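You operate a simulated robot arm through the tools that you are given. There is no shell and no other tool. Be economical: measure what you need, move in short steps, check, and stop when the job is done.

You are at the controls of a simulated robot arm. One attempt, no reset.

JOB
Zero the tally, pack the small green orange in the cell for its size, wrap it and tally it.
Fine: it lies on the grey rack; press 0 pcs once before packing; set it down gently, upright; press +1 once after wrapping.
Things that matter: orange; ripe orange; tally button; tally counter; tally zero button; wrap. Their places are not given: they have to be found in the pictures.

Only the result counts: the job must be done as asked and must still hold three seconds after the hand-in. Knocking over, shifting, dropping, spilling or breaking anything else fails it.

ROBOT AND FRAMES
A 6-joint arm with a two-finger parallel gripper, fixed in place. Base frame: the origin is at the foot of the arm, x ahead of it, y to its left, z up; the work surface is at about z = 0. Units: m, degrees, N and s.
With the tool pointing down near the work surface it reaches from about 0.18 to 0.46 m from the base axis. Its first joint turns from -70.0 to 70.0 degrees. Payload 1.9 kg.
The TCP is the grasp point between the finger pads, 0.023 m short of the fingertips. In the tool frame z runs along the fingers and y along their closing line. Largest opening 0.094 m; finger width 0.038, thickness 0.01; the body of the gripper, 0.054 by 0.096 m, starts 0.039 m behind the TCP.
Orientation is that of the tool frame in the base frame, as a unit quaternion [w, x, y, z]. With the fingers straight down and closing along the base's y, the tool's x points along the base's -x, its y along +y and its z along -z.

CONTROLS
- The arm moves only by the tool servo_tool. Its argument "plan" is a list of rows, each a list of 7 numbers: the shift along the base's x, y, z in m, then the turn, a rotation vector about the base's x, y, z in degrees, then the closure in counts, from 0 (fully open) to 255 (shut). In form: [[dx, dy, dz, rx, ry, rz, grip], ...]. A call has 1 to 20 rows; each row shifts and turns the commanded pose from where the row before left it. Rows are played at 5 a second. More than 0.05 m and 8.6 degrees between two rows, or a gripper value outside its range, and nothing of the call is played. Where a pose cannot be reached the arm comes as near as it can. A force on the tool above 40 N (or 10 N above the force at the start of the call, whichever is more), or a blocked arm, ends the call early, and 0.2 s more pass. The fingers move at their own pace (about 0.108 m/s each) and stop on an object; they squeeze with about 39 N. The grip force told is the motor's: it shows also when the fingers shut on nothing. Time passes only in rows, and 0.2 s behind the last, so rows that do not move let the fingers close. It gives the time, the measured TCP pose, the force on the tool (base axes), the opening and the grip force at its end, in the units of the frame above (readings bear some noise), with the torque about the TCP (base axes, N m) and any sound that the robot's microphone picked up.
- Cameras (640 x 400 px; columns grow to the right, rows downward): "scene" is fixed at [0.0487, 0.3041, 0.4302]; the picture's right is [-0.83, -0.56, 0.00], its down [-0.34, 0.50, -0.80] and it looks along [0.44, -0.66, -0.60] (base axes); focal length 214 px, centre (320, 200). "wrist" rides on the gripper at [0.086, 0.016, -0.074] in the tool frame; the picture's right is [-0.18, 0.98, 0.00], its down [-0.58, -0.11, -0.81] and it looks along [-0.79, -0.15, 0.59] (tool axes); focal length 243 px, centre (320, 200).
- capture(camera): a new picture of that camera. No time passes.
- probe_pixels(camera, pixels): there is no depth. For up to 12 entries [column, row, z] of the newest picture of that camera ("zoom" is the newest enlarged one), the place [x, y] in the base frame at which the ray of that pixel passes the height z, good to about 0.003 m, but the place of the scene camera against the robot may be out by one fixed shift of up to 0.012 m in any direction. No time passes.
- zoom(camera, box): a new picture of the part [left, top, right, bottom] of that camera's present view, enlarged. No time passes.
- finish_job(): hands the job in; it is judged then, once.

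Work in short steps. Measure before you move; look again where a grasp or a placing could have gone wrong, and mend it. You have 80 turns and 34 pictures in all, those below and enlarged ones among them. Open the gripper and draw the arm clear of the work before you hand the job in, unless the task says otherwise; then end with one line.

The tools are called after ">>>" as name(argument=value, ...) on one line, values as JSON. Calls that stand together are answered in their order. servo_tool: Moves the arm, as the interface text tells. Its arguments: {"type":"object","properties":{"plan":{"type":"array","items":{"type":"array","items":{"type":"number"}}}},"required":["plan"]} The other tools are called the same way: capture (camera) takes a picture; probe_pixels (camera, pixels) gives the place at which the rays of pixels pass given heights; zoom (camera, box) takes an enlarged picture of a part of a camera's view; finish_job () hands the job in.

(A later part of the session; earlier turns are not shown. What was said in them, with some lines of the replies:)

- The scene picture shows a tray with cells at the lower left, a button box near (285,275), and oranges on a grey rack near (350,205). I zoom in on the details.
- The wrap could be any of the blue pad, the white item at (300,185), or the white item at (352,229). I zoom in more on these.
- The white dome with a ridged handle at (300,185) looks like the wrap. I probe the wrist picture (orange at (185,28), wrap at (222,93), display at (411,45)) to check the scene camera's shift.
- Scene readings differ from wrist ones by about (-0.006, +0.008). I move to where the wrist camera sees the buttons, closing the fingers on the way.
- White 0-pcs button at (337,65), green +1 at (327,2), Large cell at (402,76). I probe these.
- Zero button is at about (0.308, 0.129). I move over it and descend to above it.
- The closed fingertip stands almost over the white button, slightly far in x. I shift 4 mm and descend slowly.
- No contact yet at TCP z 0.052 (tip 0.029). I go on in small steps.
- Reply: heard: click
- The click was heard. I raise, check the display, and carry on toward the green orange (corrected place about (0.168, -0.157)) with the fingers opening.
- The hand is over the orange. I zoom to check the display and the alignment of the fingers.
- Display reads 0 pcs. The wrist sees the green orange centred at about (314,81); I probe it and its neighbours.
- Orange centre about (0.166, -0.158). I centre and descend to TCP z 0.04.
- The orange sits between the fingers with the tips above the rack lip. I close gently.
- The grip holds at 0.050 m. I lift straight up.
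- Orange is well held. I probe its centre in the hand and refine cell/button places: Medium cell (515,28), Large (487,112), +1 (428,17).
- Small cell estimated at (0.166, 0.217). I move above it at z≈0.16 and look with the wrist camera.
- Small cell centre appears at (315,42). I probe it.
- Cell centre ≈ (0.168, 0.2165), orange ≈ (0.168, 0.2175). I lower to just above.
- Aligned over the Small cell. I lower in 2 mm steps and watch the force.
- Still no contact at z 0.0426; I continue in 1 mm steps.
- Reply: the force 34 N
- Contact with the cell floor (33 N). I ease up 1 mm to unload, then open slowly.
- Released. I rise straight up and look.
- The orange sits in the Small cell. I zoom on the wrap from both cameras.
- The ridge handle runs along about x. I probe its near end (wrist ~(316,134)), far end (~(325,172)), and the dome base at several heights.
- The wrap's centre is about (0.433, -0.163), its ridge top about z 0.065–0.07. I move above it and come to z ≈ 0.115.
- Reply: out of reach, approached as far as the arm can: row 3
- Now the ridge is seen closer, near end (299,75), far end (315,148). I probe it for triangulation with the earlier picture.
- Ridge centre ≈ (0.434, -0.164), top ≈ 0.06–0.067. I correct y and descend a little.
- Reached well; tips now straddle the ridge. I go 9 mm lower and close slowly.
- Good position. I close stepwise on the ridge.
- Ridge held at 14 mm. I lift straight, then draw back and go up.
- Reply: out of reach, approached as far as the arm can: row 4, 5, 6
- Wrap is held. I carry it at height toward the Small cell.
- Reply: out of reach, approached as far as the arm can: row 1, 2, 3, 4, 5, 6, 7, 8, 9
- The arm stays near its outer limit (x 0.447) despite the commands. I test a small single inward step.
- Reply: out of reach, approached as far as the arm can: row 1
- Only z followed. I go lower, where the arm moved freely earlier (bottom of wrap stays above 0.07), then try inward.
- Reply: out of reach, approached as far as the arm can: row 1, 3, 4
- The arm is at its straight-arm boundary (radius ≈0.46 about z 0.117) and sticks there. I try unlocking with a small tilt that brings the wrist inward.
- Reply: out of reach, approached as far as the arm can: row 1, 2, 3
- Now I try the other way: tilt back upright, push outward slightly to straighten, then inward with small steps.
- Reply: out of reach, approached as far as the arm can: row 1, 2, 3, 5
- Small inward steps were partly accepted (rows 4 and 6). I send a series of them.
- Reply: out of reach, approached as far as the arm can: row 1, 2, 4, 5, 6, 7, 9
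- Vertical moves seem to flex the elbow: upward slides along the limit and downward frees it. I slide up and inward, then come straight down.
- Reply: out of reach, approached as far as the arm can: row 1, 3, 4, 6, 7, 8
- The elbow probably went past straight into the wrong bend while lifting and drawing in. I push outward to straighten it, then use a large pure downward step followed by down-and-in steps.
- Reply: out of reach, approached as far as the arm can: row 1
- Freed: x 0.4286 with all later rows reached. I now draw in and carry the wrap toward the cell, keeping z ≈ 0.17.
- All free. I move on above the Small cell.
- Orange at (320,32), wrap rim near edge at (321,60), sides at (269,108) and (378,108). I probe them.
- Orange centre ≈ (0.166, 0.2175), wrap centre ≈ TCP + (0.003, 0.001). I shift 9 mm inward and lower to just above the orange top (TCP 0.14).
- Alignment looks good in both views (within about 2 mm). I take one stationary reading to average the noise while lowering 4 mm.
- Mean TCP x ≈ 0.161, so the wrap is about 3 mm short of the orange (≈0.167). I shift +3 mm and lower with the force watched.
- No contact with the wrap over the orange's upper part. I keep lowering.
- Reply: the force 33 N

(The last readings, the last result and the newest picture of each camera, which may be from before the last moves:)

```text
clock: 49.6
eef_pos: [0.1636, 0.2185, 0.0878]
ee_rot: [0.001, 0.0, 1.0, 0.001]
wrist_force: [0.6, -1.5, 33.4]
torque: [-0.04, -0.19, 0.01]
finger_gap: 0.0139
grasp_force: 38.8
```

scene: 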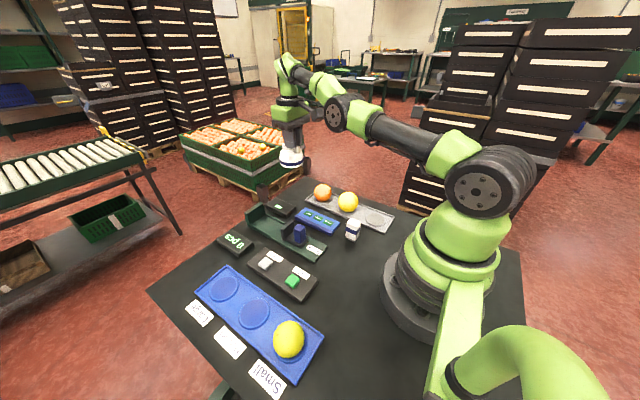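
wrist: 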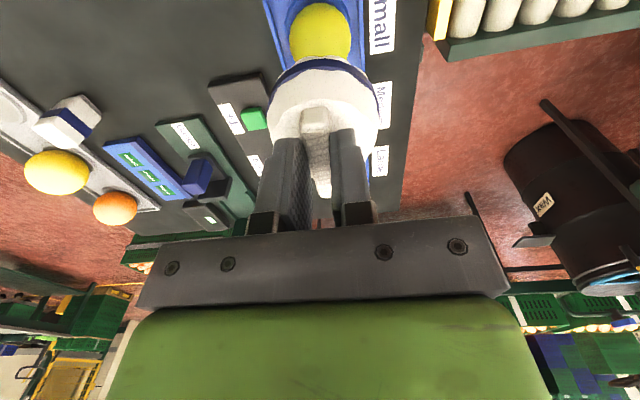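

Contact at TCP 0.0878, about what the tray surface would give. I ease off 1 mm and look.

>>> servo_tool(plan=[[0, 0, 0.001, 0, 0, 0, 255], [0, 0, 0, 0, 0, 0, 255]])

>>> zoom(camera="scene", box=[240, 290, 352, 390])

```text
clock: 50.2
eef_pos: [0.1628, 0.2182, 0.0881]
ee_rot: [0.0, 0.0, 1.0, -0.001]
wrist_force: [1.8, 1.0, 5.3]
torque: [0.06, -0.08, 0.02]
finger_gap: 0.0141
grasp_force: 39.5
```

```text
4.00 times, centred on (296, 340) of scene
```

zoom: 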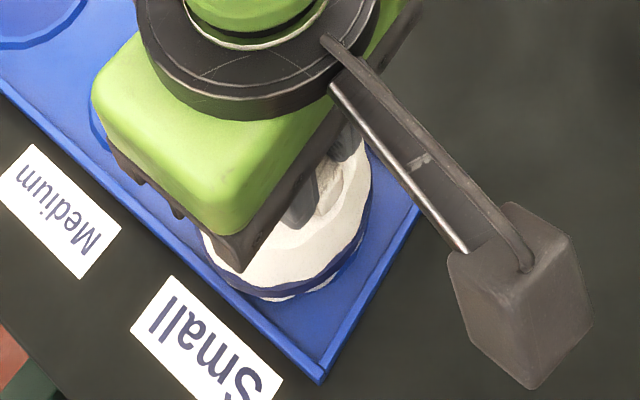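

The wrap sits on the tray around the orange, fully covering it. I release slowly and lift.

>>> servo_tool(plan=[[0, 0, 0, 0, 0, 0, 210], [0, 0, 0, 0, 0, 0, 190], [0, 0, 0, 0, 0, 0, 160], [0, 0, 0, 0, 0, 0, 130], [0, 0, 0, 0, 0, 0, 130], [0, 0, 0.015, 0, 0, 0, 130], [0, 0, 0.03, 0, 0, 0, 130], [0, 0, 0.04, 0, 0, 0, 130], [0, 0, 0, 0, 0, 0, 130]])

>>> capture(camera="wrist")

```text
clock: 52.2
eef_pos: [0.1621, 0.2161, 0.1736]
ee_rot: [-0.001, -0.001, 1.0, 0.0]
wrist_force: [0.8, -0.6, -0.2]
torque: [0.01, -0.01, 0.02]
finger_gap: 0.0458
grasp_force: 0.0
```

```text
1 pictures are left
```

wrist: 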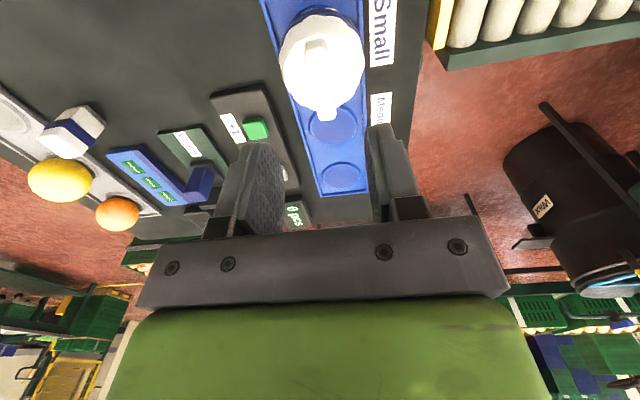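

Wrap stands upright on the Small cell. The +1 button is at (256,127); I probe it.

>>> probe_pixels(camera="wrist", pixels=[[256, 126, 0.025], [256, 126, 0.02], [243, 118, 0.02], [268, 136, 0.02]])

```text
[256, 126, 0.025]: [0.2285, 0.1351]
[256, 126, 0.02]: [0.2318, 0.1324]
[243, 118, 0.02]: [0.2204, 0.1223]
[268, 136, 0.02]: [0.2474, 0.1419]
```

Target (0.230, 0.132). I travel there at height with the fingers closing, then descend to z ≈ 0.06.

>>> servo_tool(plan=[[0.023, -0.028, 0, 0, 0, 0, 180], [0.023, -0.028, 0, 0, 0, 0, 255], [0.022, -0.028, 0, 0, 0, 0, 255], [0, 0, -0.035, 0, 0, 0, 255], [0, 0, -0.04, 0, 0, 0, 255], [0, 0, -0.035, 0, 0, 0, 255], [0, 0, 0, 0, 0, 0, 255]])

```text
clock: 53.8
eef_pos: [0.2334, 0.1341, 0.0643]
ee_rot: [0.0, -0.001, 1.0, 0.0]
wrist_force: [0.1, 0.6, -0.3]
torque: [-0.01, 0.02, -0.03]
finger_gap: 0.0
grasp_force: 39.5
```

The tip is over the green button. I shift slightly and press down to TCP ≈ 0.044, as with the zero button.

>>> servo_tool(plan=[[-0.002, -0.001, -0.008, 0, 0, 0, 255], [0, 0, -0.004, 0, 0, 0, 255], [0, 0, -0.003, 0, 0, 0, 255], [0, 0, -0.002, 0, 0, 0, 255], [0, 0, -0.002, 0, 0, 0, 255], [0, 0, 0, 0, 0, 0, 255]])

```text
clock: 55.2
eef_pos: [0.2302, 0.1311, 0.0447]
ee_rot: [0.0, 0.0, 1.0, -0.001]
wrist_force: [0.3, 0.5, 1.8]
torque: [-0.03, -0.03, 0.05]
finger_gap: 0.0002
grasp_force: 38.9
heard: click
```

Click heard. I raise, open the gripper and draw clear.

>>> servo_tool(plan=[[0, 0, 0.03, 0, 0, 0, 255], [0, 0, 0.04, 0, 0, 0, 255], [0, 0, 0.04, 0, 0, 0, 200], [0, 0, 0.04, 0, 0, 0, 100], [0.02, -0.04, 0.02, 0, 0, 0, 0], [0.02, -0.04, 0.02, 0, 0, 0, 0], [0, -0.04, 0, 0, 0, 0, 0], [0, 0, 0, 0, 0, 0, 0]])

>>> zoom(camera="scene", box=[170, 160, 410, 390])

```text
clock: 57.0
eef_pos: [0.2704, 0.0092, 0.2321]
ee_rot: [0.0, 0.0, 1.0, 0.0]
wrist_force: [-0.2, 0.3, -0.1]
torque: [0.03, -0.02, -0.01]
finger_gap: 0.0942
grasp_force: 0.0
```

```text
1.74 times, centred on (290, 275) of scene
```

zoom: 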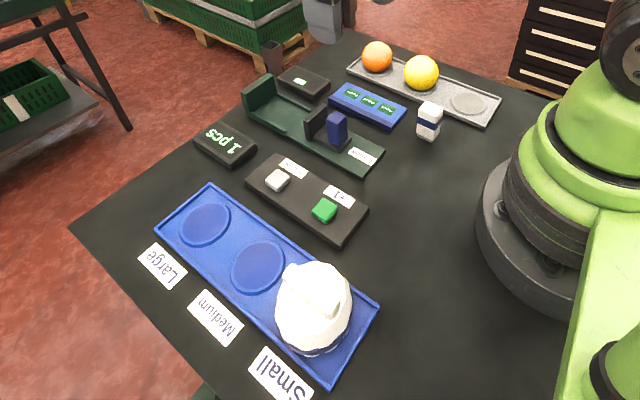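

The counter reads 1 pcs, the wrapped orange stands in the Small cell, and everything else is in place. I hand in.

>>> finish_job()

```text
The job is handed in.
```

I zeroed the tally, set the small green orange in the Small cell, wrapped it and pressed +1 once; in the last picture the counter read 1 pcs, and the job is handed in.
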